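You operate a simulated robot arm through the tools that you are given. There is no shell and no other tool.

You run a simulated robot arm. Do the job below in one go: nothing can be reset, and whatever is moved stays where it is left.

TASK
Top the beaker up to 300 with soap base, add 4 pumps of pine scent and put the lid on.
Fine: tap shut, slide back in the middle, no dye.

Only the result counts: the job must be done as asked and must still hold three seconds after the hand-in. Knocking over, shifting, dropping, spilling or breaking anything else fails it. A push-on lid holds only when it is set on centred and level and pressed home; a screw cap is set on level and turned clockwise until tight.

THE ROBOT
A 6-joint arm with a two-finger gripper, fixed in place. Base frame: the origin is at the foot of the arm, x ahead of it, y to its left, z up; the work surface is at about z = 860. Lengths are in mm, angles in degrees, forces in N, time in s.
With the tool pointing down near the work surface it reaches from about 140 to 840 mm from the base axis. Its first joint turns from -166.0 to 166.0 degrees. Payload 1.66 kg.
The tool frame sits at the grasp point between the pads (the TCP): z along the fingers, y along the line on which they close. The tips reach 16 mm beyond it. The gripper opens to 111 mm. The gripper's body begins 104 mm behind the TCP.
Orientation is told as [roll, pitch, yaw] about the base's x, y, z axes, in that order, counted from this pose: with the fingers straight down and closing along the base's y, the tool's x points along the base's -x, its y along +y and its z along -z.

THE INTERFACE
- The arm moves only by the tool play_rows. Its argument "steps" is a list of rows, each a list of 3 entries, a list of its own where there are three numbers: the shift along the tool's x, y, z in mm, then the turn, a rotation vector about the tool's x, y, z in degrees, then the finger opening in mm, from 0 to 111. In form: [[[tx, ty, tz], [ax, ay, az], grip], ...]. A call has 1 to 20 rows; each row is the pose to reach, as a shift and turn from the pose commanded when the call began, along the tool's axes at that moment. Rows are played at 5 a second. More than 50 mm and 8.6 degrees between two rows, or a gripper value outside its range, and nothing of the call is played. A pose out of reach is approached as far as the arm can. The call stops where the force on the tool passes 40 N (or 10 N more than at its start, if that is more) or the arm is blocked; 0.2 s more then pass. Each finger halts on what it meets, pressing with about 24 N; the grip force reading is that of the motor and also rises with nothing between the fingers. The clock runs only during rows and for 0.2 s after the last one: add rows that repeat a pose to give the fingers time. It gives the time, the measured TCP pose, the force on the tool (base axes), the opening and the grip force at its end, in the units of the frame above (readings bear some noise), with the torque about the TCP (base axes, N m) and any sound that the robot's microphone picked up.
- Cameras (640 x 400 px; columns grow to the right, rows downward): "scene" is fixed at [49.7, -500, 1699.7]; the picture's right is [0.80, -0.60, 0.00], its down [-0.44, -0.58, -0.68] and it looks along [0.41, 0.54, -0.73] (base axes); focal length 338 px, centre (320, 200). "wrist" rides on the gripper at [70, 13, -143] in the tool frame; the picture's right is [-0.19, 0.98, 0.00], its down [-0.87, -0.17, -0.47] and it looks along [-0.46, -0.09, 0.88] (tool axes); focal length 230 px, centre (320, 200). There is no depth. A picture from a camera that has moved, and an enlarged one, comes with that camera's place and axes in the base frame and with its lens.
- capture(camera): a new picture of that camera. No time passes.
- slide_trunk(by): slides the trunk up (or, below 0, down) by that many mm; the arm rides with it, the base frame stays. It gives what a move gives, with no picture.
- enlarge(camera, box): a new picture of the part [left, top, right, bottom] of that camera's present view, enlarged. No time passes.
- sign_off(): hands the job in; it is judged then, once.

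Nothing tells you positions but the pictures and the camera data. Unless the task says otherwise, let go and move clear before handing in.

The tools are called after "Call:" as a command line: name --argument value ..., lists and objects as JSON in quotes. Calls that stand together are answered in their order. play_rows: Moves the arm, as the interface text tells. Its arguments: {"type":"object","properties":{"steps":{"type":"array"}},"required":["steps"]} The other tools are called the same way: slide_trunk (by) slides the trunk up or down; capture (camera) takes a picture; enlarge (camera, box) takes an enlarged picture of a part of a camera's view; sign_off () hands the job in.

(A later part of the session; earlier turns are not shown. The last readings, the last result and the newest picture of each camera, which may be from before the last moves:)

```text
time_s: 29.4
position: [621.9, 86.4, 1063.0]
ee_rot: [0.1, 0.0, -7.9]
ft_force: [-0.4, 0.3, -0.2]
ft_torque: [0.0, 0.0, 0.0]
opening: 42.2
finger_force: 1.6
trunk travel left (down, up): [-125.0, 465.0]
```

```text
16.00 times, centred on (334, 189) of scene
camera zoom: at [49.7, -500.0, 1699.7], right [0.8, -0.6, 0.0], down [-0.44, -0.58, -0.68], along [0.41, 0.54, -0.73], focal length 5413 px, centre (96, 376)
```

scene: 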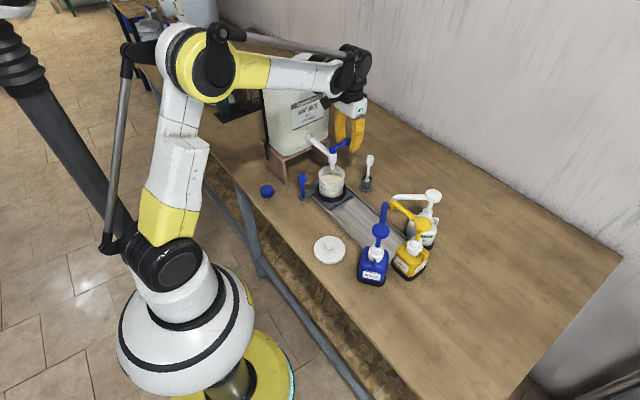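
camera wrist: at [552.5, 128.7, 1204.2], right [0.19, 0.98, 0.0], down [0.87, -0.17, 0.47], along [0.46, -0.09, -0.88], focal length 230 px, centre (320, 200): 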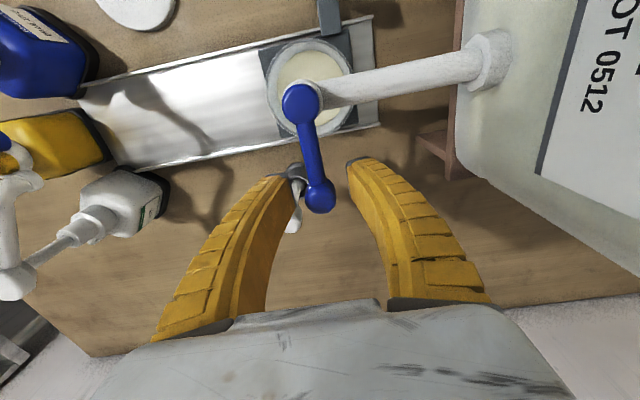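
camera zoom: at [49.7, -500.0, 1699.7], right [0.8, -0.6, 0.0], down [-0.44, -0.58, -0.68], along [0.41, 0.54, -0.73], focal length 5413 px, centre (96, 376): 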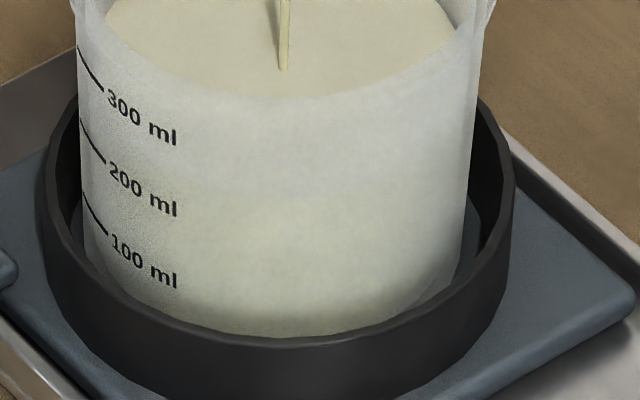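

Call:
play_rows --steps '[[[0, 0, 0], [0, 0, 0], 40], [[0, 0, 0], [0, 0, 0], 40], [[0, 0, 0], [0, 0, 0], 40], [[0, 0, 0], [0, 0, 0], 40], [[0, 0, 0], [0, 0, 0], 40], [[0, 0, 0], [0, 0, 0], 40], [[0, 0, 0], [0, 0, 0], 40], [[0, 0, 0], [0, 0, 0], 40], [[0, 0, 0], [0, 0, 0], 40], [[0, 0, 0], [0, 0, 0], 40], [[0, 0, 0], [0, 0, 0], 40], [[0, 0, 0], [0, 0, 0], 40], [[0, 0, 0], [0, 0, 0], 40], [[0, 0, 0], [0, 0, 0], 40], [[0, 0, 0], [0, 0, 0], 40], [[0, 0, 0], [0, 0, 0], 40], [[0, 0, 0], [0, 0, 0], 40], [[0, 0, 0], [0, 0, 0], 40], [[0, 0, 0], [0, 0, 0], 40], [[0, 0, 0], [0, 0, 0], 40]]'

Call:
play_rows --steps '[[[0, 0, 0], [0, 0, 0], 40], [[0, 0, 0], [0, 0, 0], 40], [[0, 0, 0], [0, 0, 0], 40], [[0, 0, 0], [0, 0, 0], 40], [[0, 0, 0], [0, 0, 0], 40], [[0, 0, 0], [0, 0, 0], 40], [[0, 0, 0], [0, 0, 0], 40], [[0, 0, 0], [0, 0, 0], 40], [[0, 0, 0], [0, 0, 0], 40], [[0, 0, 0], [0, 0, 0], 40], [[0, 0, 0], [0, 0, 0], 40], [[0, 0, 0], [0, 0, 0], 40], [[0, 0, 0], [0, 0, 0], 40], [[0, 0, 0], [0, 0, 0], 40], [[0, 0, 0], [0, 0, 0], 40], [[0, 0, 0], [0, 0, 0], 40], [[0, 0, 0], [0, 0, 0], 40], [[0, 0, 0], [0, 0, 0], 40], [[0, 0, 0], [0, 0, 0], 40], [[0, 0, 0], [0, 0, 0], 40]]'

Call:
play_rows --steps '[[[0, 0, 0], [0, 0, 0], 40], [[0, 0, 0], [0, 0, 0], 40], [[0, 0, 0], [0, 0, 0], 40], [[0, 0, 0], [0, 0, 0], 40], [[0, 0, 0], [0, 0, 0], 40], [[0, 0, 0], [0, 0, 0], 40], [[0, 0, 0], [0, 0, 0], 40], [[0, 0, 0], [0, 0, 0], 40], [[0, 0, 0], [0, 0, 0], 40], [[0, 0, 0], [0, 0, 0], 40], [[0, 0, 0], [0, 0, 0], 40], [[0, 0, 0], [0, 0, 0], 40], [[0, 0, 0], [0, 0, 0], 40], [[0, 0, 0], [0, 0, 0], 40], [[0, 0, 0], [0, 0, 0], 40], [[0, 0, 0], [0, 0, 0], 40], [[0, 0, 0], [0, 0, 0], 40], [[0, 0, 0], [0, 0, 0], 40], [[0, 0, 0], [0, 0, 0], 40], [[0, 0, 0], [0, 0, 0], 40]]'

Call:
enlarge --camera "scene" --box '[320, 162, 348, 184]'

Call:
enlarge --camera "scene" --box '[320, 178, 348, 200]'

```text
time_s: 33.6
position: [622.2, 89.0, 1064.0]
ee_rot: [0.0, 0.0, -8.0]
ft_force: [-0.5, 0.3, 0.6]
ft_torque: [0.0, -0.03, 0.02]
opening: 42.5
finger_force: 1.5
trunk travel left (down, up): [-125.0, 465.0]
```

```text
time_s: 37.8
position: [620.9, 87.9, 1063.7]
ee_rot: [0.0, -0.1, -7.9]
ft_force: [-0.9, -0.3, 1.5]
ft_torque: [0.04, 0.0, -0.03]
opening: 42.5
finger_force: 1.3
trunk travel left (down, up): [-125.0, 465.0]
```

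```text
time_s: 42.0
position: [621.4, 86.8, 1063.2]
ee_rot: [0.0, 0.0, -8.0]
ft_force: [-0.1, 0.4, -0.2]
ft_torque: [-0.03, 0.0, 0.01]
opening: 42.4
finger_force: 2.1
trunk travel left (down, up): [-125.0, 465.0]
```

```text
16.00 times, centred on (334, 173) of scene
camera zoom: at [49.7, -500.0, 1699.7], right [0.8, -0.6, 0.0], down [-0.44, -0.58, -0.68], along [0.41, 0.54, -0.73], focal length 5413 px, centre (96, 632)
```

zoom: 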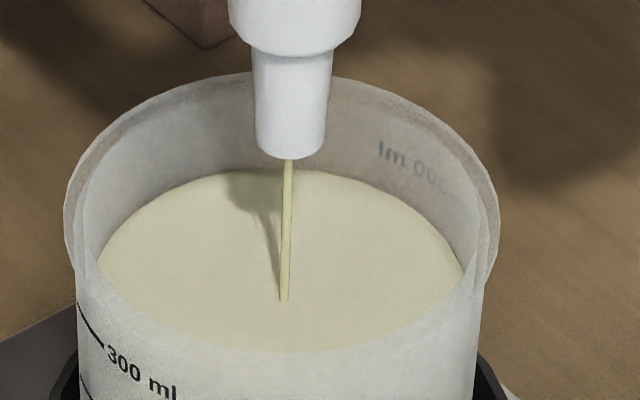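

```text
16.00 times, centred on (334, 189) of scene
camera zoom: at [49.7, -500.0, 1699.7], right [0.8, -0.6, 0.0], down [-0.44, -0.58, -0.68], along [0.41, 0.54, -0.73], focal length 5413 px, centre (96, 376)
```

zoom: 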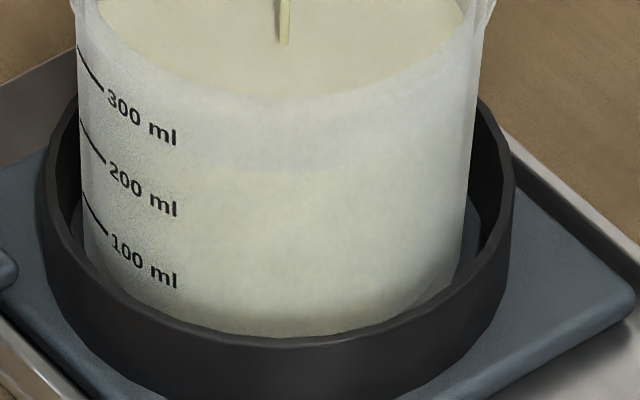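

Level is about 266 ml, rising at roughly 2.8 ml/s. I'll keep filling while shifting the fingers so the closing finger waits right next to the lever.

Call:
play_rows --steps '[[[0, 3, 0], [0, 0, 0], 40], [[0, 6, 0], [0, 0, 0], 40], [[0, 9, 0], [0, 0, 0], 40], [[0, 12, 0], [0, 0, 0], 40], [[0, 15, 0], [0, 0, 0], 40], [[0, 16, 0], [0, 0, 0], 40], [[0, 16, 0], [0, 0, 0], 40], [[0, 16, 0], [0, 0, 0], 40], [[0, 16, 0], [0, 0, 0], 40], [[0, 16, 0], [0, 0, 0], 40], [[0, 16, 0], [0, 0, 0], 40], [[0, 16, 0], [0, 0, 0], 40], [[0, 16, 0], [0, 0, 0], 40], [[0, 16, 0], [0, 0, 0], 40], [[0, 16, 0], [0, 0, 0], 40], [[0, 16, 0], [0, 0, 0], 40], [[0, 16, 0], [0, 0, 0], 40], [[0, 16, 0], [0, 0, 0], 40], [[0, 16, 0], [0, 0, 0], 40], [[0, 16, 0], [0, 0, 0], 40]]'

Call:
enlarge --camera "scene" --box '[320, 162, 348, 184]'

Call:
enlarge --camera "wrist" --box '[240, 60, 400, 240]'

```text
time_s: 46.2
position: [623.7, 104.0, 1063.1]
ee_rot: [0.0, 0.0, -7.9]
ft_force: [-0.1, 0.0, -0.2]
ft_torque: [-0.01, 0.0, 0.0]
opening: 42.5
finger_force: 2.0
trunk travel left (down, up): [-125.0, 465.0]
```

```text
16.00 times, centred on (334, 173) of scene
camera zoom: at [49.7, -500.0, 1699.7], right [0.8, -0.6, 0.0], down [-0.44, -0.58, -0.68], along [0.41, 0.54, -0.73], focal length 5413 px, centre (96, 632)
```

zoom: 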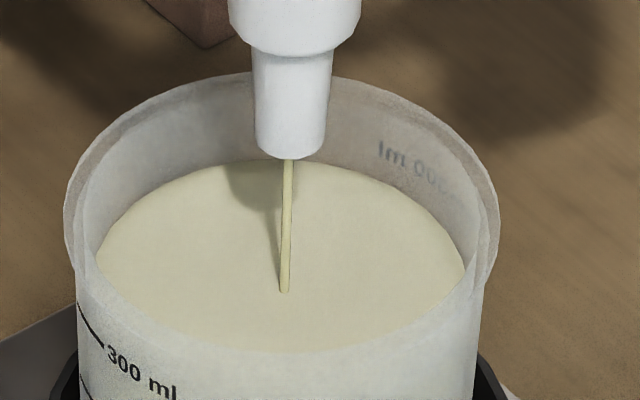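

```text
2.22 times, centred on (320, 150) of wrist
camera zoom: at [556.4, 127.5, 1206.1], right [0.32, 0.95, 0.0], down [0.83, -0.29, 0.47], along [0.45, -0.15, -0.88], focal length 511 px, centre (320, 311)
```

zoom: 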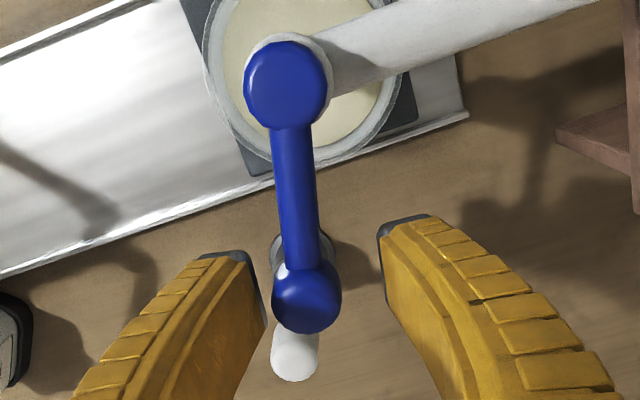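

Call:
play_rows --steps '[[[0, 0, 0], [0, 0, 0], 40], [[0, 0, 0], [0, 0, 0], 40], [[0, 0, 0], [0, 0, 0], 40], [[0, 0, 0], [0, 0, 0], 40], [[0, 0, 0], [0, 0, 0], 40], [[0, 0, 0], [0, 0, 0], 40], [[0, 0, 0], [0, 0, 0], 40], [[0, 0, 0], [0, 0, 0], 40], [[0, 0, 0], [0, 0, 0], 40], [[0, 0, 0], [0, 0, 0], 40], [[0, 0, 0], [0, 0, 0], 40], [[0, 0, 0], [0, 0, 0], 40], [[0, 0, 0], [0, 0, 0], 40], [[0, 0, 0], [0, 0, 0], 40], [[0, 0, 0], [0, 0, 0], 40], [[0, 0, 0], [0, 0, 0], 40], [[0, 0, 0], [0, 0, 0], 40], [[0, 0, 0], [0, 0, 0], 40], [[0, 0, 0], [0, 0, 0], 40]]'

Call:
enlarge --camera "scene" --box '[320, 162, 348, 184]'

Call:
enlarge --camera "scene" --box '[320, 178, 348, 200]'

Call:
enlarge --camera "scene" --box '[332, 166, 350, 178]'

```text
time_s: 50.2
position: [625.0, 104.0, 1062.0]
ee_rot: [0.0, 0.0, -8.0]
ft_force: [0.9, -0.8, 0.0]
ft_torque: [0.02, 0.0, 0.01]
opening: 42.3
finger_force: 1.8
trunk travel left (down, up): [-125.0, 465.0]
```

```text
16.00 times, centred on (334, 173) of scene
camera zoom: at [49.7, -500.0, 1699.7], right [0.8, -0.6, 0.0], down [-0.44, -0.58, -0.68], along [0.41, 0.54, -0.73], focal length 5413 px, centre (96, 632)
```

zoom: 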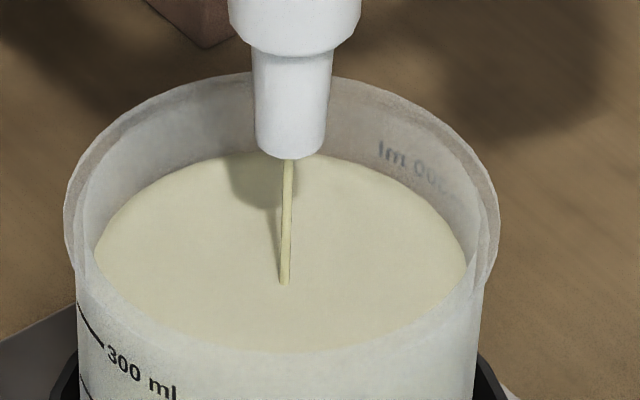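

```text
16.00 times, centred on (334, 189) of scene
camera zoom: at [49.7, -500.0, 1699.7], right [0.8, -0.6, 0.0], down [-0.44, -0.58, -0.68], along [0.41, 0.54, -0.73], focal length 5413 px, centre (96, 376)
```

zoom: 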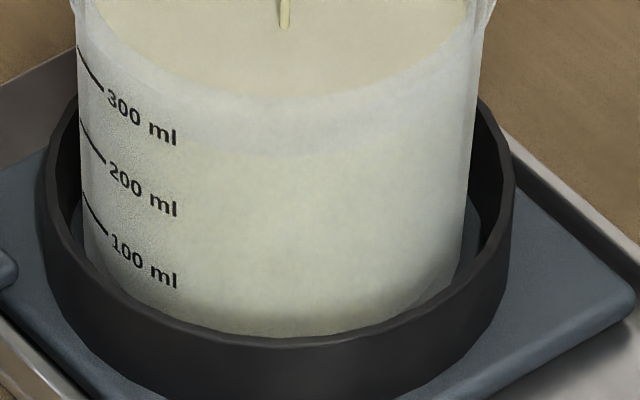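

```text
16.00 times, centred on (341, 172) of scene
camera zoom: at [49.7, -500.0, 1699.7], right [0.8, -0.6, 0.0], down [-0.44, -0.58, -0.68], along [0.41, 0.54, -0.73], focal length 5413 px, centre (-16, 648)
```

zoom: 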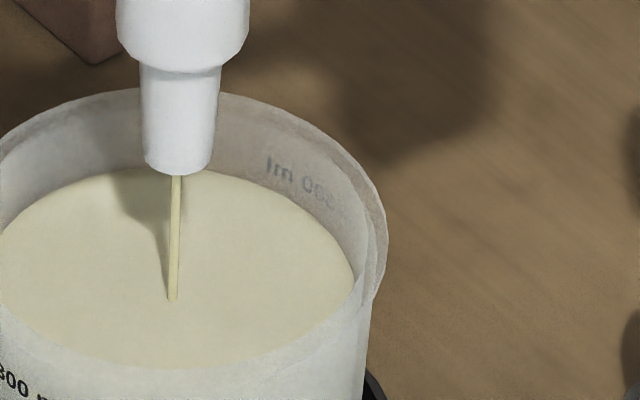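

Level is about 291 ml. I'll hold about 2 s more, then swing the lever back to shut.

Call:
play_rows --steps '[[[0, 0, 0], [0, 0, 0], 40], [[0, 0, 0], [0, 0, 0], 40], [[0, 0, 0], [0, 0, 0], 40], [[0, 0, 0], [0, 0, 0], 40], [[0, 0, 0], [0, 0, 0], 40], [[0, 0, 0], [0, 0, 0], 40], [[0, 0, 0], [0, 0, 0], 40], [[0, 0, 0], [0, 0, 0], 40], [[0, 0, 0], [0, 0, 0], 40], [[0.9, 4, 0], [0, 0, -1.5], 40], [[1.8, 8, 0], [0, 0, -3], 40], [[2.8, 12, 0], [0, 0, -4.5], 40], [[3.7, 16, 0], [0, 0, -6], 40], [[4.5, 19, 0], [0, 0, -7], 40], [[5, 21.5, 0], [0, 0, -8], 40], [[5, 21.5, 0], [0, 0, -8], 40]]'

Call:
enlarge --camera "scene" --box '[320, 162, 348, 184]'

Call:
enlarge --camera "wrist" --box '[240, 60, 400, 240]'

Call:
enlarge --camera "scene" --box '[320, 178, 348, 200]'

```text
time_s: 53.6
position: [621.5, 125.4, 1063.1]
ee_rot: [-0.1, 0.0, 0.1]
ft_force: [-0.3, -0.1, 0.1]
ft_torque: [0.03, 0.02, -0.01]
opening: 42.8
finger_force: 2.0
trunk travel left (down, up): [-125.0, 465.0]
```

```text
16.00 times, centred on (334, 173) of scene
camera zoom: at [49.7, -500.0, 1699.7], right [0.8, -0.6, 0.0], down [-0.44, -0.58, -0.68], along [0.41, 0.54, -0.73], focal length 5413 px, centre (96, 632)
```

zoom: 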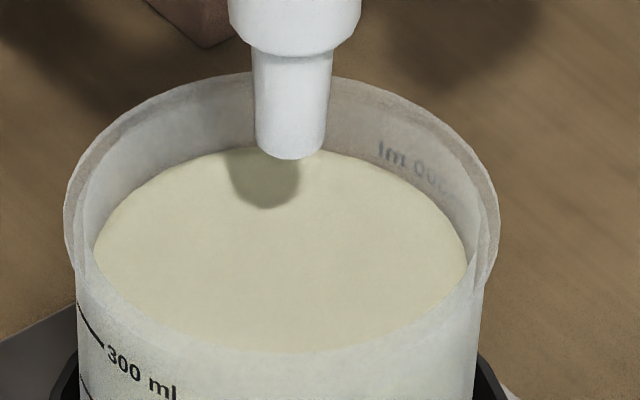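

```text
2.22 times, centred on (320, 150) of wrist
camera zoom: at [551.8, 139.8, 1206.0], right [0.19, 0.98, 0.0], down [0.87, -0.17, 0.47], along [0.46, -0.09, -0.88], focal length 511 px, centre (320, 311)
```

zoom: 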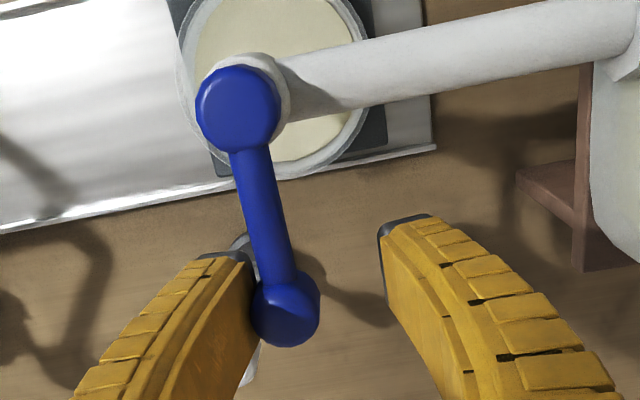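

```text
16.00 times, centred on (334, 189) of scene
camera zoom: at [49.7, -500.0, 1699.7], right [0.8, -0.6, 0.0], down [-0.44, -0.58, -0.68], along [0.41, 0.54, -0.73], focal length 5413 px, centre (96, 376)
```

zoom: 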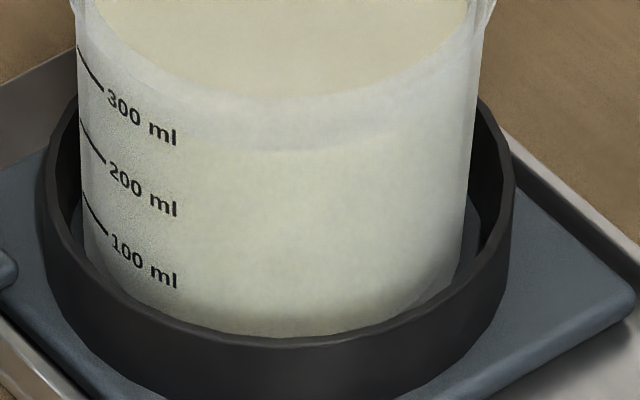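

The stream has stopped and the level edge matches the 300 marks. I'll press the lever a little further to confirm it's at its stop.

Call:
play_rows --steps '[[[0, 1, 0], [0, 0, 0], 40], [[0, 2, 0], [0, 0, 0], 40], [[0, 2, 0], [0, 0, 0], 40]]'

Call:
enlarge --camera "wrist" --box '[240, 60, 400, 240]'

Call:
enlarge --camera "scene" --box '[308, 130, 372, 210]'

```text
time_s: 54.4
position: [623.8, 126.1, 1063.6]
ee_rot: [0.0, 0.0, 0.0]
ft_force: [0.3, -2.3, -0.2]
ft_torque: [-0.07, 0.0, -0.03]
opening: 43.5
finger_force: 2.4
trunk travel left (down, up): [-125.0, 465.0]
```

```text
2.22 times, centred on (320, 150) of wrist
camera zoom: at [552.2, 141.1, 1205.9], right [0.19, 0.98, 0.0], down [0.87, -0.17, 0.47], along [0.46, -0.09, -0.88], focal length 511 px, centre (320, 311)
```

zoom: 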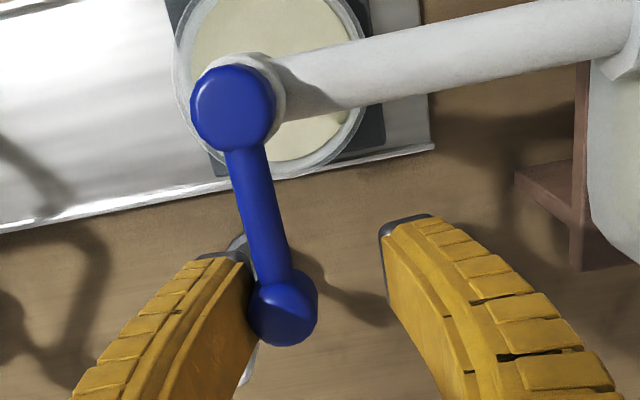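

```text
5.00 times, centred on (340, 170) of scene
camera zoom: at [49.7, -500.0, 1699.7], right [0.8, -0.6, 0.0], down [-0.44, -0.58, -0.68], along [0.41, 0.54, -0.73], focal length 1692 px, centre (220, 350)
```

zoom: 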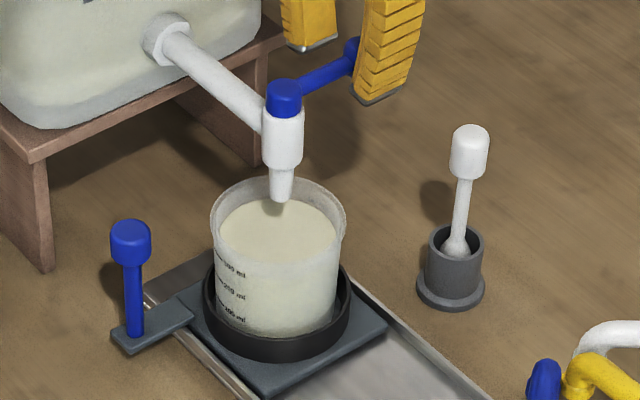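

The lever is at its closed stop (reaction about 2 N) and there is no flow. I'll lift away and move over the carriage knob.

Call:
play_rows --steps '[[[0, -5, 0], [0, 0, 0], 42], [[0, -8, 0], [0, 0, 0], 42], [[0, -8, -45], [0, 0, 0], 42], [[0, -8, -90], [0, 0, 0], 42], [[0, -8, -135], [0, 0, 0], 42], [[0, -8, -187], [0, 0, 0], 42]]'

Call:
play_rows --steps '[[[40, 8, 0], [0, 0, 0], 46], [[80, 15, 0], [0, 0, 0], 46], [[120, 24, 0], [0, 0, 0], 46], [[155, 30, 0], [0, 0, 0], 46], [[155, 30, 0], [0, 0, 0], 46]]'

Call:
capture --camera "wrist"

Call:
capture --camera "scene"

```text
refused: row 6 steps farther than a row can; nothing moved
```

```text
time_s: 54.9
position: [583.1, 135.1, 1063.4]
ee_rot: [-0.1, -1.0, 0.0]
ft_force: [8.1, -7.9, 5.6]
ft_torque: [-0.25, -0.06, 0.32]
opening: 53.4
finger_force: 5.3
trunk travel left (down, up): [-125.0, 465.0]
stopped in row 2: the force on the tool passed its limit at 82 N (the readings are from after the stop); the commanded pose is now the measured one
```

```text
taken
camera wrist: at [509.7, 148.6, 1205.7], right [0.19, 0.98, 0.0], down [0.86, -0.17, 0.49], along [0.48, -0.09, -0.87], focal length 230 px, centre (320, 200)
```

wrist: 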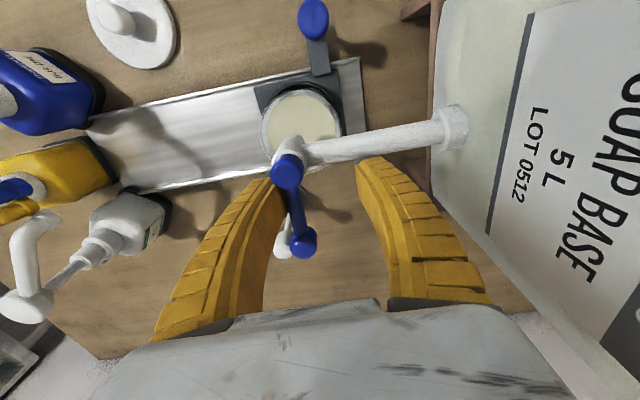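

```text
taken
```

scene: 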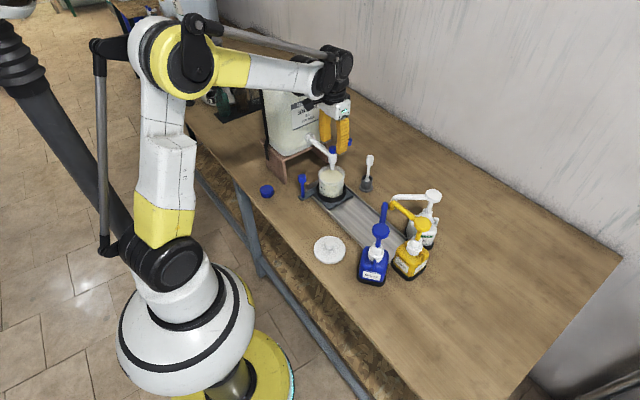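

The lift call was refused because one row was too long, so the second call ran low and pushed the fingers against the tap valve. I'll check for damage before moving anything.

Call:
enlarge --camera "scene" --box '[308, 130, 372, 210]'

Call:
enlarge --camera "wrist" --box '[240, 100, 400, 280]'

Call:
enlarge --camera "scene" --box '[250, 60, 378, 220]'

```text
5.00 times, centred on (340, 170) of scene
camera zoom: at [49.7, -500.0, 1699.7], right [0.8, -0.6, 0.0], down [-0.44, -0.58, -0.68], along [0.41, 0.54, -0.73], focal length 1692 px, centre (220, 350)
```

zoom: 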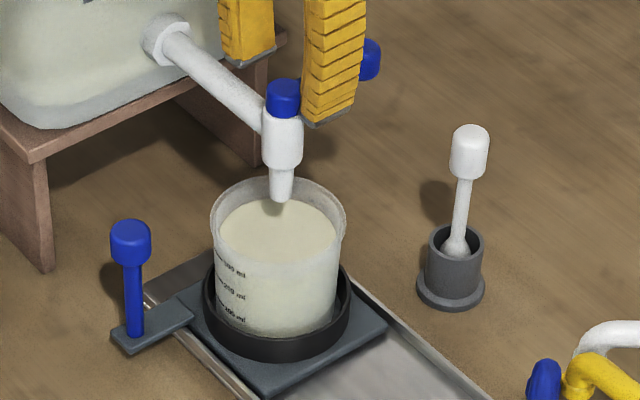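

```text
2.22 times, centred on (320, 190) of wrist
camera zoom: at [509.7, 148.6, 1205.7], right [0.19, 0.98, 0.0], down [0.86, -0.17, 0.49], along [0.48, -0.09, -0.87], focal length 511 px, centre (320, 222)
```

zoom: 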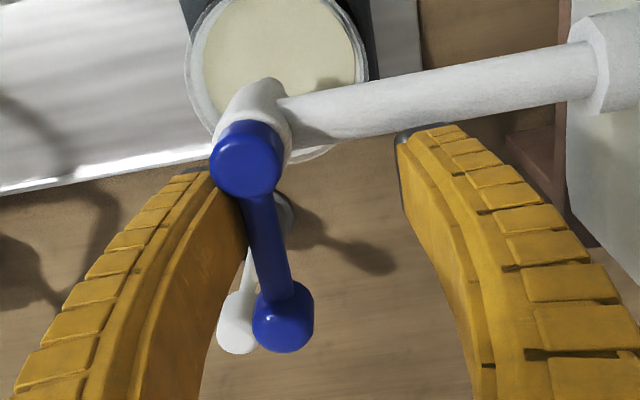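

```text
2.50 times, centred on (314, 140) of scene
camera zoom: at [49.7, -500.0, 1699.7], right [0.8, -0.6, 0.0], down [-0.44, -0.58, -0.68], along [0.41, 0.54, -0.73], focal length 846 px, centre (335, 350)
```

zoom: 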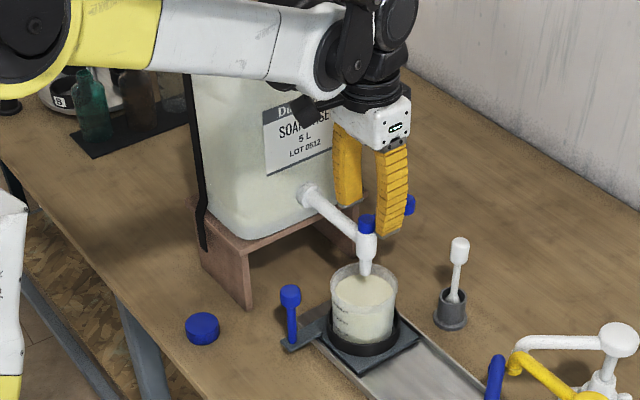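

Nothing visibly moved and there is no flow. I'll ease off the valve slightly and lift straight up, checking before the next move.

Call:
play_rows --steps '[[[-2, 0, 0], [0, 0, 0], 54], [[-4, 0, 0], [0, 0, 0], 54], [[-4, 0, -10], [0, 0, 0], 54], [[-4, 0, -30], [0, 0, 0], 54], [[-4, 0, -70], [0, 0, 0], 54], [[-4, 0, -110], [0, 0, 0], 54], [[-4, 0, -150], [0, 0, 0], 54], [[-4, 0, -187], [0, 0, 0], 54], [[-4, 0, -187], [0, -1, 0], 54]]'

Call:
capture --camera "wrist"

Call:
enlarge --camera "scene" --box '[308, 130, 372, 210]'

```text
time_s: 56.9
position: [580.8, 136.9, 1250.0]
ee_rot: [-0.2, -2.1, 0.0]
ft_force: [0.1, -0.4, -0.3]
ft_torque: [0.0, 0.02, -0.03]
opening: 56.2
finger_force: 1.0
trunk travel left (down, up): [-125.0, 465.0]
```

```text
taken
camera wrist: at [506.5, 150.7, 1391.2], right [0.19, 0.98, 0.0], down [0.85, -0.17, 0.5], along [0.49, -0.09, -0.86], focal length 230 px, centre (320, 200)
```

wrist: 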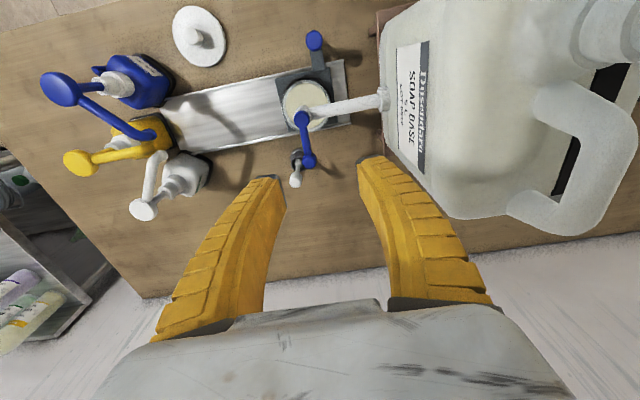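

```text
5.00 times, centred on (340, 170) of scene
camera zoom: at [49.7, -500.0, 1699.7], right [0.8, -0.6, 0.0], down [-0.44, -0.58, -0.68], along [0.41, 0.54, -0.73], focal length 1692 px, centre (220, 350)
```

zoom: 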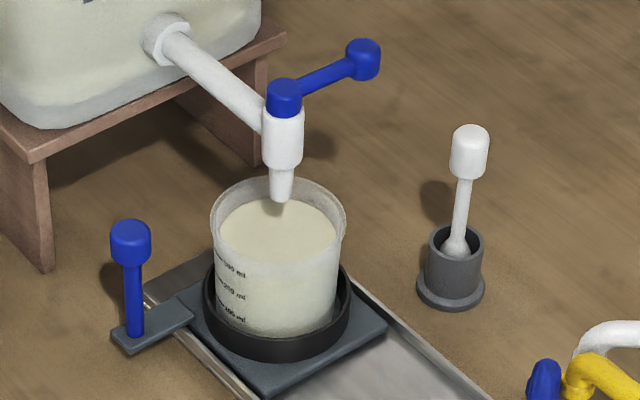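

Call:
play_rows --steps '[[[37, 4, 0], [0, 0.7, 0], 54], [[74, 8, 0], [0, 1.4, 0], 50], [[111, 11, 0], [-0.2, 2.1, 0], 46], [[111, 11, 0], [-0.2, 2.1, 0], 46], [[111, 11, 0], [-0.2, 2.1, 0], 46]]'

Call:
capture --camera "wrist"

Call:
enlarge --camera "wrist" --box '[260, 80, 380, 200]'

```text
time_s: 58.1
position: [469.4, 148.7, 1247.8]
ee_rot: [-0.1, 0.2, 0.1]
ft_force: [0.0, 0.3, -0.9]
ft_torque: [0.0, 0.02, -0.01]
opening: 47.9
finger_force: 1.3
trunk travel left (down, up): [-125.0, 465.0]
```

```text
taken
camera wrist: at [399.1, 161.8, 1390.3], right [0.19, 0.98, 0.0], down [0.87, -0.17, 0.47], along [0.46, -0.09, -0.88], focal length 230 px, centre (320, 200)
```

wrist: 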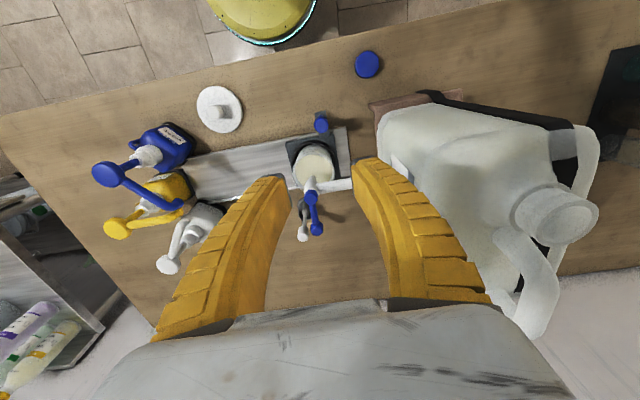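

```text
3.33 times, centred on (320, 140) of wrist
camera zoom: at [399.1, 161.8, 1390.3], right [0.19, 0.98, 0.0], down [0.87, -0.17, 0.47], along [0.46, -0.09, -0.88], focal length 767 px, centre (320, 400)
```

zoom: 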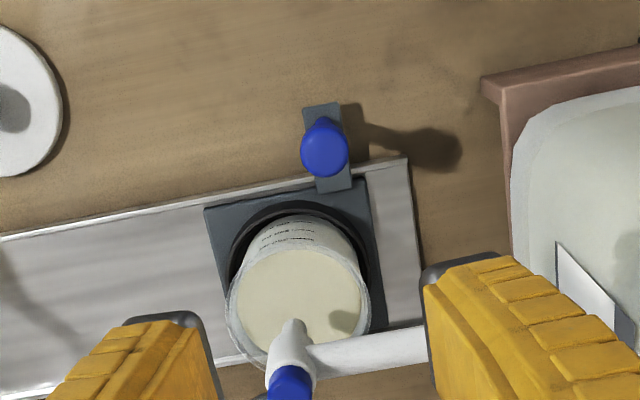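

Call:
play_rows --steps '[[[-1, 0.5, 48], [0, -0.2, 0], 46], [[-2, 0.5, 96], [0, -0.2, 0], 46], [[-3, 0.5, 144], [0, -0.2, 0], 46], [[-3, 0.5, 192], [0, -0.2, 0], 46], [[-3, 0.5, 240], [0, -0.2, 0], 46], [[-3, 0.5, 280], [0, -0.2, 0], 46], [[-3, 0.5, 308], [0, -0.2, 0], 46], [[-3, 0.5, 308], [0, -0.2, 0], 46]]'

Call:
capture --camera "wrist"

Call:
capture --camera "scene"

```text
time_s: 59.9
position: [473.7, 149.1, 936.5]
ee_rot: [-0.1, -0.1, 0.2]
ft_force: [0.8, 0.7, 0.0]
ft_torque: [-0.02, 0.03, -0.01]
opening: 48.3
finger_force: 1.4
trunk travel left (down, up): [-125.0, 465.0]
```

```text
taken
camera wrist: at [403.7, 161.8, 1080.3], right [0.19, 0.98, 0.0], down [0.87, -0.17, 0.47], along [0.46, -0.09, -0.88], focal length 230 px, centre (320, 200)
```

wrist: 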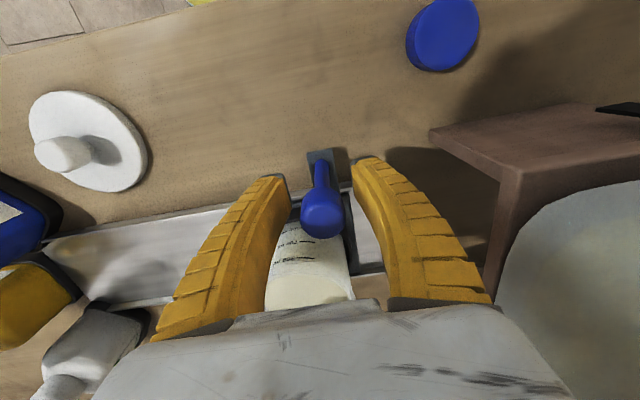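

```text
taken
```

scene: 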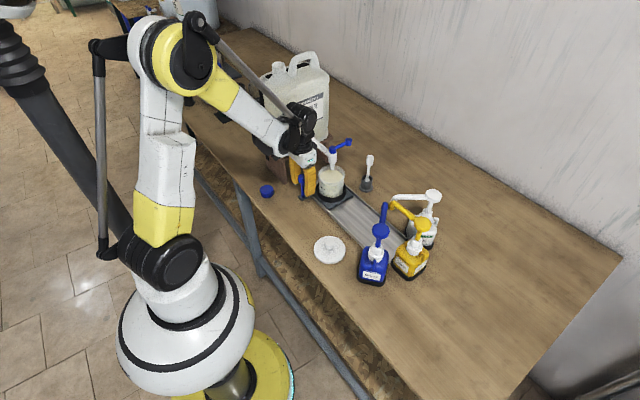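

Straddling the knob cleanly. I'll raise slightly so the gripper body clears the blue pump head, narrow the fingers, and slide the carriage towards the pumps.

Call:
play_rows --steps '[[[0, 0, -11], [0, 0, 0], 34], [[0, 0, -21], [0, 0, 0], 34], [[0, 0, -21], [0, 0, 0], 34], [[0, -6, -21], [0, 0, 0], 34], [[0, -12, -21], [0, 0, 0], 34], [[0, -18, -21], [0, 0, 0], 34], [[0, -24, -21], [0, 0, 0], 34], [[0, -30, -21], [0, 0, 0], 34], [[0, -36, -21], [0, 0, 0], 34], [[0, -42, -21], [0, 0, 0], 34], [[0, -48, -21], [0, 0, 0], 34]]'

Call:
capture --camera "wrist"

Call:
capture --camera "scene"

```text
time_s: 62.3
position: [472.6, 99.1, 959.0]
ee_rot: [0.0, -0.1, 0.1]
ft_force: [-0.1, 0.3, 0.4]
ft_torque: [-0.01, 0.05, -0.02]
opening: 36.9
finger_force: 1.9
trunk travel left (down, up): [-125.0, 465.0]
```

```text
taken
camera wrist: at [402.6, 113.0, 1102.5], right [0.19, 0.98, 0.0], down [0.87, -0.17, 0.47], along [0.46, -0.09, -0.88], focal length 230 px, centre (320, 200)
```

wrist: 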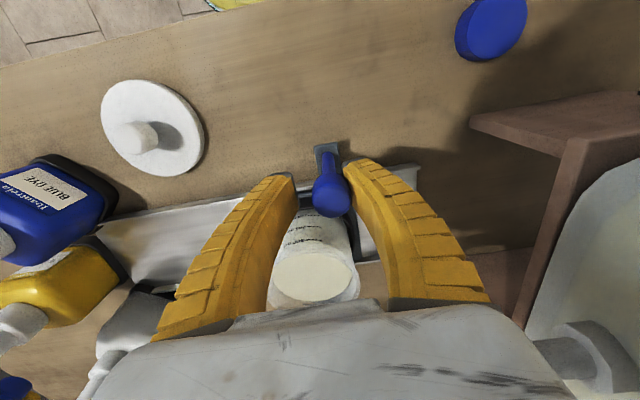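

```text
taken
```

scene: 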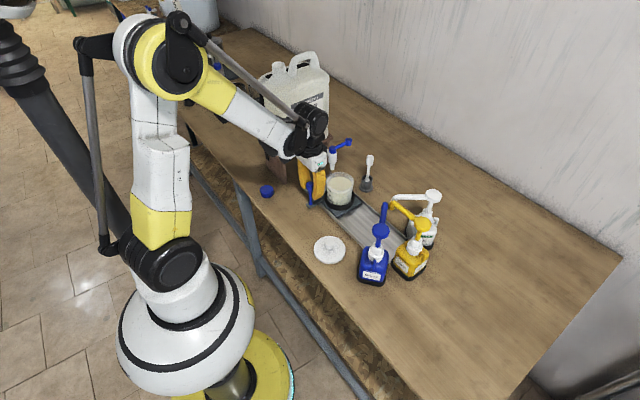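

Call:
play_rows --steps '[[[0, -7, 0], [0, 0, 0], 34], [[0, -14, 0], [0, 0, 0], 34], [[0, -21, 0], [0, 0, 0], 34], [[0, -28, 0], [0, 0, 0], 34], [[0, -35, 0], [0, 0, 0], 34], [[0, -42, 0], [0, 0, 0], 34], [[0, -49, 0], [0, 0, 0], 34], [[0, -56, 0], [0, 0, 0], 34], [[0, -63, 0], [0, 0, 0], 34], [[0, -70, 0], [0, 0, 0], 34], [[0, -77, 0], [0, 0, 0], 34], [[0, -84, 0], [0, 0, 0], 34], [[0, -91, 0], [0, 0, 0], 34], [[0, -98, 0], [0, 0, 0], 34], [[0, -105, 0], [0, 0, 0], 34], [[0, -112, 0], [0, 0, 0], 34], [[0, -119, 0], [0, 0, 0], 34], [[0, -126, 0], [0, 0, 0], 34], [[0, -133, 0], [0, 0, 0], 34], [[0, -140, 0], [0, 0, 0], 34]]'

Call:
capture --camera "wrist"

Call:
enlarge --camera "scene" --box '[300, 150, 460, 280]'

```text
time_s: 66.5
position: [474.1, -41.2, 960.3]
ee_rot: [-0.1, 0.0, 0.1]
ft_force: [-0.6, -0.1, 0.1]
ft_torque: [0.0, 0.01, -0.01]
opening: 36.8
finger_force: 1.8
trunk travel left (down, up): [-125.0, 465.0]
```

```text
taken
camera wrist: at [403.6, -26.8, 1103.6], right [0.19, 0.98, 0.0], down [0.87, -0.17, 0.47], along [0.46, -0.09, -0.88], focal length 230 px, centre (320, 200)
```

wrist: 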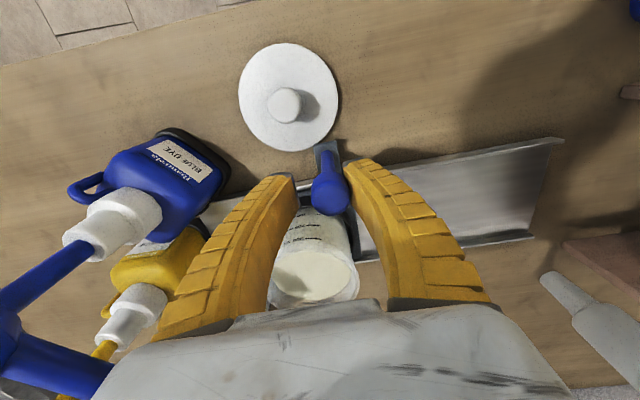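

```text
3.08 times, centred on (380, 215) of scene
camera zoom: at [49.7, -500.0, 1699.7], right [0.8, -0.6, 0.0], down [-0.44, -0.58, -0.68], along [0.41, 0.54, -0.73], focal length 1041 px, centre (135, 154)
```

zoom: 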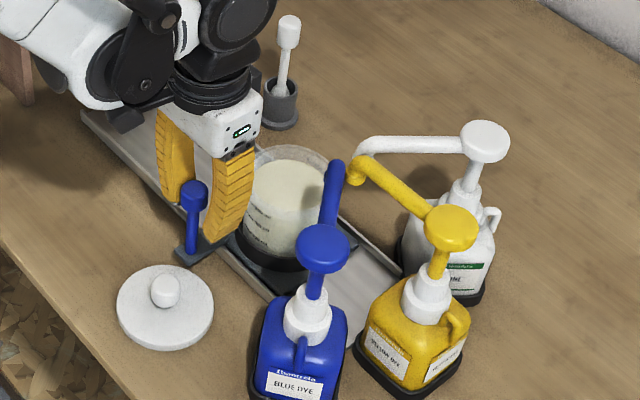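

Call:
play_rows --steps '[[[0, -5, 0], [0, 0, 0], 34], [[0, -10, 0], [0, 0, 0], 34], [[0, -15, 0], [0, 0, 0], 34], [[0, -20, 0], [0, 0, 0], 34], [[0, -25, 0], [0, 0, 0], 34], [[0, -30, 0], [0, 0, 0], 34], [[0, -35, 0], [0, 0, 0], 34], [[0, -40, 0], [0, 0, 0], 34]]'

Call:
capture --camera "wrist"

Call:
enlarge --camera "scene" --box '[330, 170, 426, 240]'

```text
time_s: 68.3
position: [474.0, -80.3, 959.6]
ee_rot: [0.0, 0.1, 0.2]
ft_force: [0.6, -0.6, -0.2]
ft_torque: [0.02, -0.02, -0.01]
opening: 36.5
finger_force: 1.8
trunk travel left (down, up): [-125.0, 465.0]
```

```text
taken
camera wrist: at [403.4, -66.7, 1102.8], right [0.19, 0.98, 0.0], down [0.87, -0.17, 0.47], along [0.46, -0.09, -0.88], focal length 230 px, centre (320, 200)
```

wrist: 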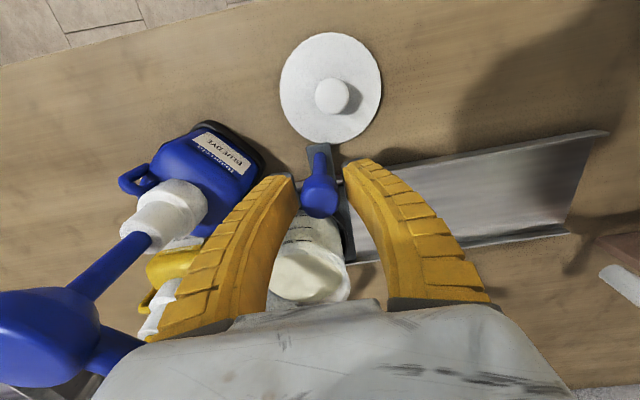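

```text
5.71 times, centred on (378, 205) of scene
camera zoom: at [49.7, -500.0, 1699.7], right [0.8, -0.6, 0.0], down [-0.44, -0.58, -0.68], along [0.41, 0.54, -0.73], focal length 1933 px, centre (-11, 171)
```

zoom: 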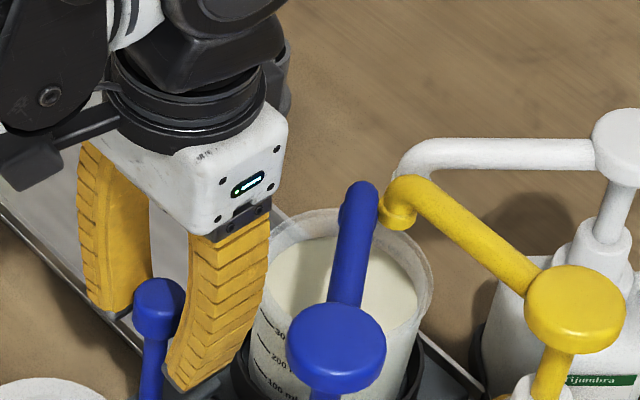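

Call:
play_rows --steps '[[[0, -4, 0], [0, 0, 0], 34], [[0, -8, 0], [0, 0, 0], 34], [[0, -12, 0], [0, 0, 0], 34], [[0, -16, 0], [0, 0, 0], 34], [[0, -19, 0], [0, 0, 0], 34]]'

Call:
capture --camera "wrist"

Call:
enlarge --camera "scene" --box '[330, 170, 426, 240]'

```text
time_s: 69.5
position: [473.4, -96.0, 959.2]
ee_rot: [0.2, 0.0, 0.1]
ft_force: [-3.0, 26.4, -4.3]
ft_torque: [-0.08, 0.23, -0.1]
opening: 53.3
finger_force: 13.7
trunk travel left (down, up): [-125.0, 465.0]
```

```text
taken
camera wrist: at [403.4, -82.4, 1103.2], right [0.19, 0.98, 0.0], down [0.87, -0.17, 0.47], along [0.46, -0.09, -0.88], focal length 230 px, centre (320, 200)
```

wrist: 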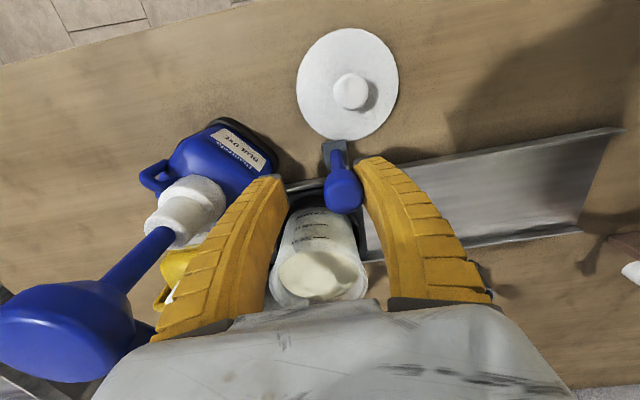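

```text
5.71 times, centred on (378, 205) of scene
camera zoom: at [49.7, -500.0, 1699.7], right [0.8, -0.6, 0.0], down [-0.44, -0.58, -0.68], along [0.41, 0.54, -0.73], focal length 1933 px, centre (-11, 171)
```

zoom: 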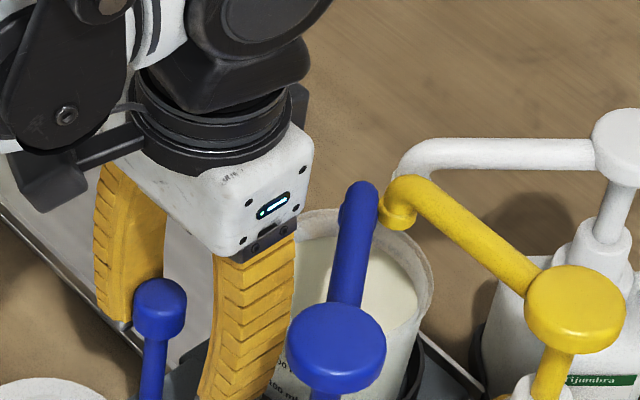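

The carriage has reached its end stop with the beaker under the spouts. I'll release the pressure, open slightly and lift clear.

Call:
play_rows --steps '[[[0, 4, 0], [0, 0, 0], 44], [[0, 9, 0], [0, 0, 0], 50], [[0, 14, 0], [0, 0, 0], 50], [[0, 14, 0], [0, 0, 0], 50], [[0, 14, -30], [0, 0, 0], 50], [[0, 14, -70], [0, 0, 0], 50], [[0, 14, -115], [0, 0, 0], 50], [[0, 14, -160], [0, 0, 0], 50], [[0, 14, -205], [0, 0, 0], 50], [[0, 14, -250], [0, 0, 0], 50], [[0, 14, -290], [0, 0, 0], 50]]'

Call:
capture --camera "wrist"

Call:
enlarge --camera "scene" --box '[330, 170, 450, 260]'

Call:
enlarge --camera "wrist" --box '[240, 80, 380, 200]'

```text
time_s: 71.9
position: [474.3, -83.5, 1251.6]
ee_rot: [0.1, 0.0, 0.0]
ft_force: [-0.2, -0.3, 0.2]
ft_torque: [0.0, 0.04, 0.01]
opening: 52.1
finger_force: 1.8
trunk travel left (down, up): [-125.0, 465.0]
```

```text
taken
camera wrist: at [403.7, -70.0, 1395.5], right [0.19, 0.98, 0.0], down [0.87, -0.17, 0.47], along [0.46, -0.09, -0.88], focal length 230 px, centre (320, 200)
```

wrist: 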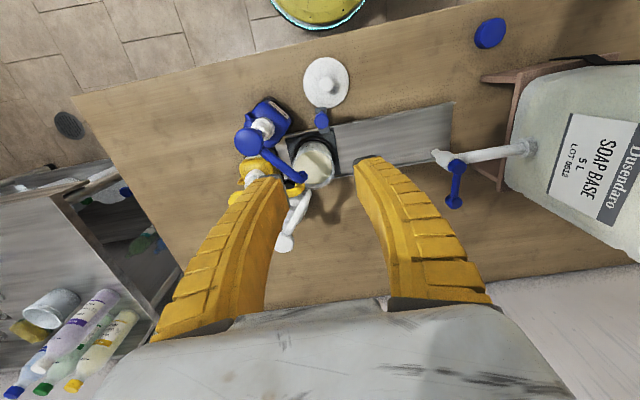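

```text
4.44 times, centred on (390, 215) of scene
camera zoom: at [49.7, -500.0, 1699.7], right [0.8, -0.6, 0.0], down [-0.44, -0.58, -0.68], along [0.41, 0.54, -0.73], focal length 1504 px, centre (9, 133)
```

zoom: 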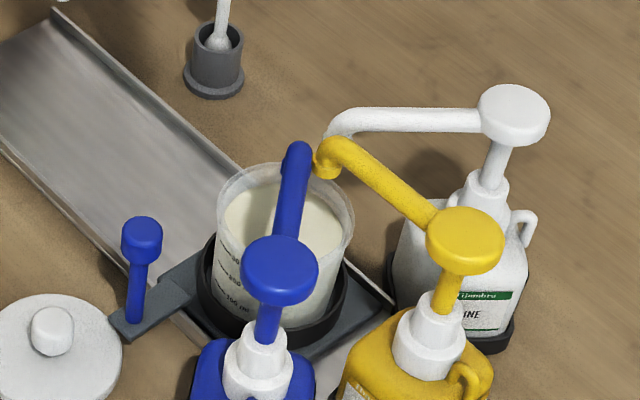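

```text
3.33 times, centred on (310, 140) of wrist
camera zoom: at [403.7, -70.0, 1395.5], right [0.19, 0.98, 0.0], down [0.87, -0.17, 0.47], along [0.46, -0.09, -0.88], focal length 767 px, centre (353, 400)
```

zoom: 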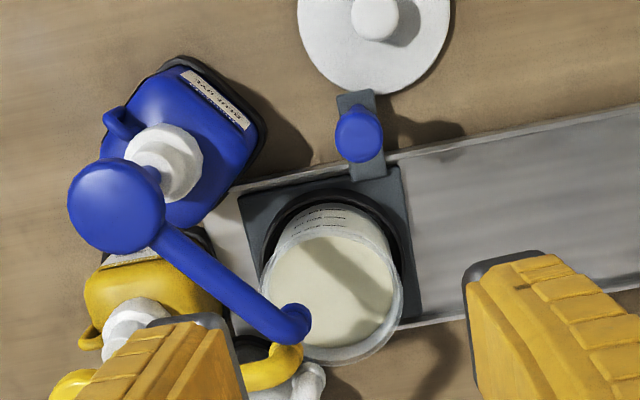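

The beaker is under the spouts, with the white nozzle about 16 mm from its centre. Next I'll move above the white pump head for a precise look.

Call:
play_rows --steps '[[[-20, -24, 0], [0, 0, 0], 60], [[-42, -48, 0], [0, 0, 0], 80], [[-64, -72, 0], [0, 0, 0], 80], [[-86, -97, 0], [0, 0, 0], 80], [[-86, -97, 0], [0, 0, 0], 80]]'

Call:
enlarge --camera "wrist" --box '[230, 80, 410, 240]'

Call:
enlarge --camera "scene" --box '[390, 170, 460, 260]'

```text
time_s: 73.1
position: [559.0, -180.7, 1249.6]
ee_rot: [0.1, 0.0, 0.1]
ft_force: [0.2, -0.3, -0.2]
ft_torque: [0.0, 0.01, 0.01]
opening: 81.1
finger_force: 0.6
trunk travel left (down, up): [-125.0, 465.0]
```

```text
2.50 times, centred on (320, 160) of wrist
camera zoom: at [488.7, -168.9, 1392.9], right [0.19, 0.98, 0.0], down [0.87, -0.17, 0.47], along [0.46, -0.09, -0.88], focal length 575 px, centre (320, 300)
```

zoom: 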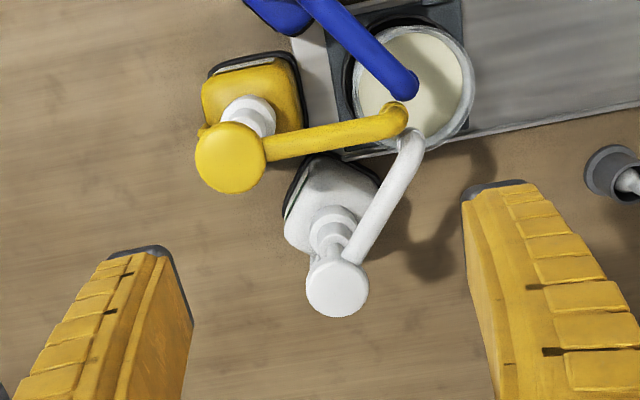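

```text
4.44 times, centred on (425, 215) of scene
camera zoom: at [49.7, -500.0, 1699.7], right [0.8, -0.6, 0.0], down [-0.44, -0.58, -0.68], along [0.41, 0.54, -0.73], focal length 1504 px, centre (-147, 133)
```

zoom: 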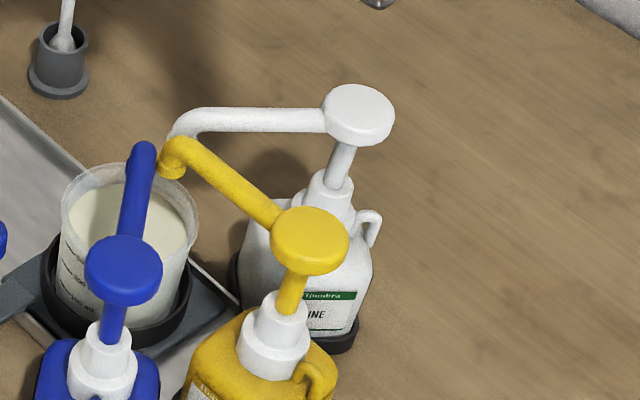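

Call:
play_rows --steps '[[[-33, -3, 0], [0, 0, 0], 40], [[-66, -7, 0], [0, 0, 0], 0], [[-99, -10, 0], [0, 0, 0], 0], [[-99, -10, 45], [0, 0, 0], 0], [[-99, -10, 90], [0, 0, 0], 0], [[-99, -10, 130], [0, 0, 0], 0], [[-99, -10, 160], [0, 0, 0], 0], [[-99, -10, 160], [0, 0, 0], 0]]'

Call:
enlarge --camera "scene" --box '[390, 150, 460, 260]'

Call:
enlarge --camera "wrist" --box '[230, 80, 410, 240]'

Call:
enlarge --camera "scene" --box '[405, 225, 445, 250]'

```text
time_s: 74.9
position: [658.9, -193.1, 1088.8]
ee_rot: [0.2, 0.0, 0.1]
ft_force: [-0.1, -0.2, -1.4]
ft_torque: [0.01, 0.0, -0.01]
opening: 0.2
finger_force: 23.3
trunk travel left (down, up): [-125.0, 465.0]
```

```text
3.64 times, centred on (425, 205) of scene
camera zoom: at [49.7, -500.0, 1699.7], right [0.8, -0.6, 0.0], down [-0.44, -0.58, -0.68], along [0.41, 0.54, -0.73], focal length 1230 px, centre (-62, 182)
```

zoom: 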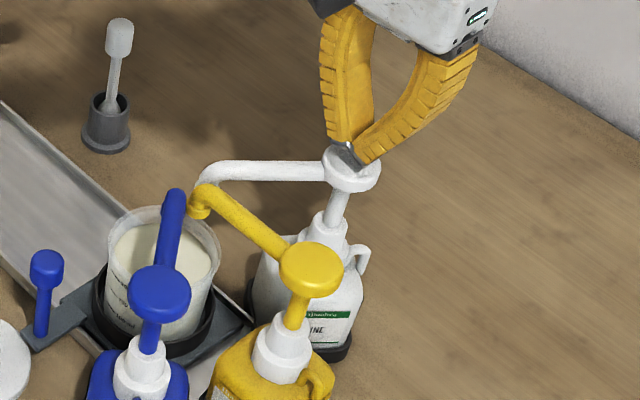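

```text
2.50 times, centred on (320, 160) of wrist
camera zoom: at [588.9, -178.5, 1232.6], right [0.19, 0.98, 0.0], down [0.87, -0.17, 0.47], along [0.46, -0.09, -0.88], focal length 575 px, centre (320, 300)
```

zoom: 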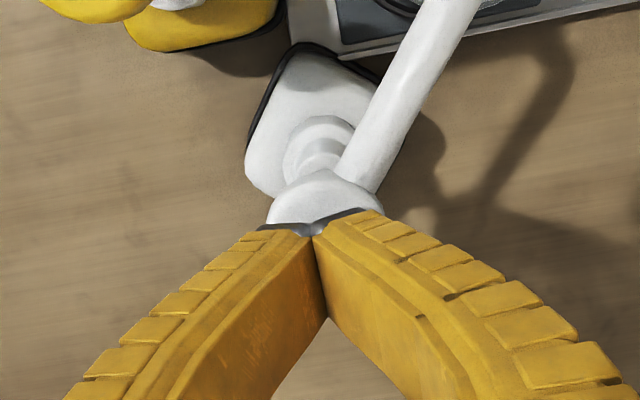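

```text
16.00 times, centred on (425, 238) of scene
camera zoom: at [49.7, -500.0, 1699.7], right [0.8, -0.6, 0.0], down [-0.44, -0.58, -0.68], along [0.41, 0.54, -0.73], focal length 5413 px, centre (-1360, -400)
```

zoom: 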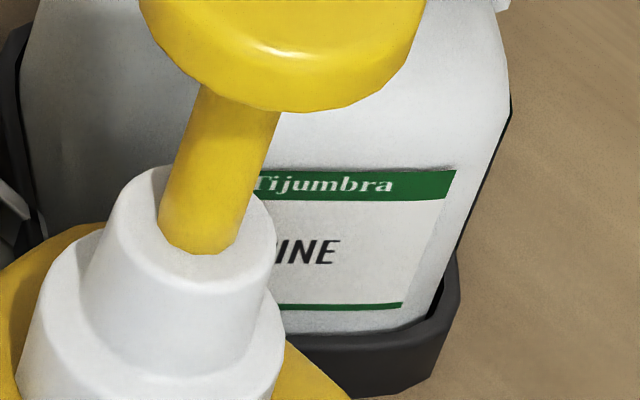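

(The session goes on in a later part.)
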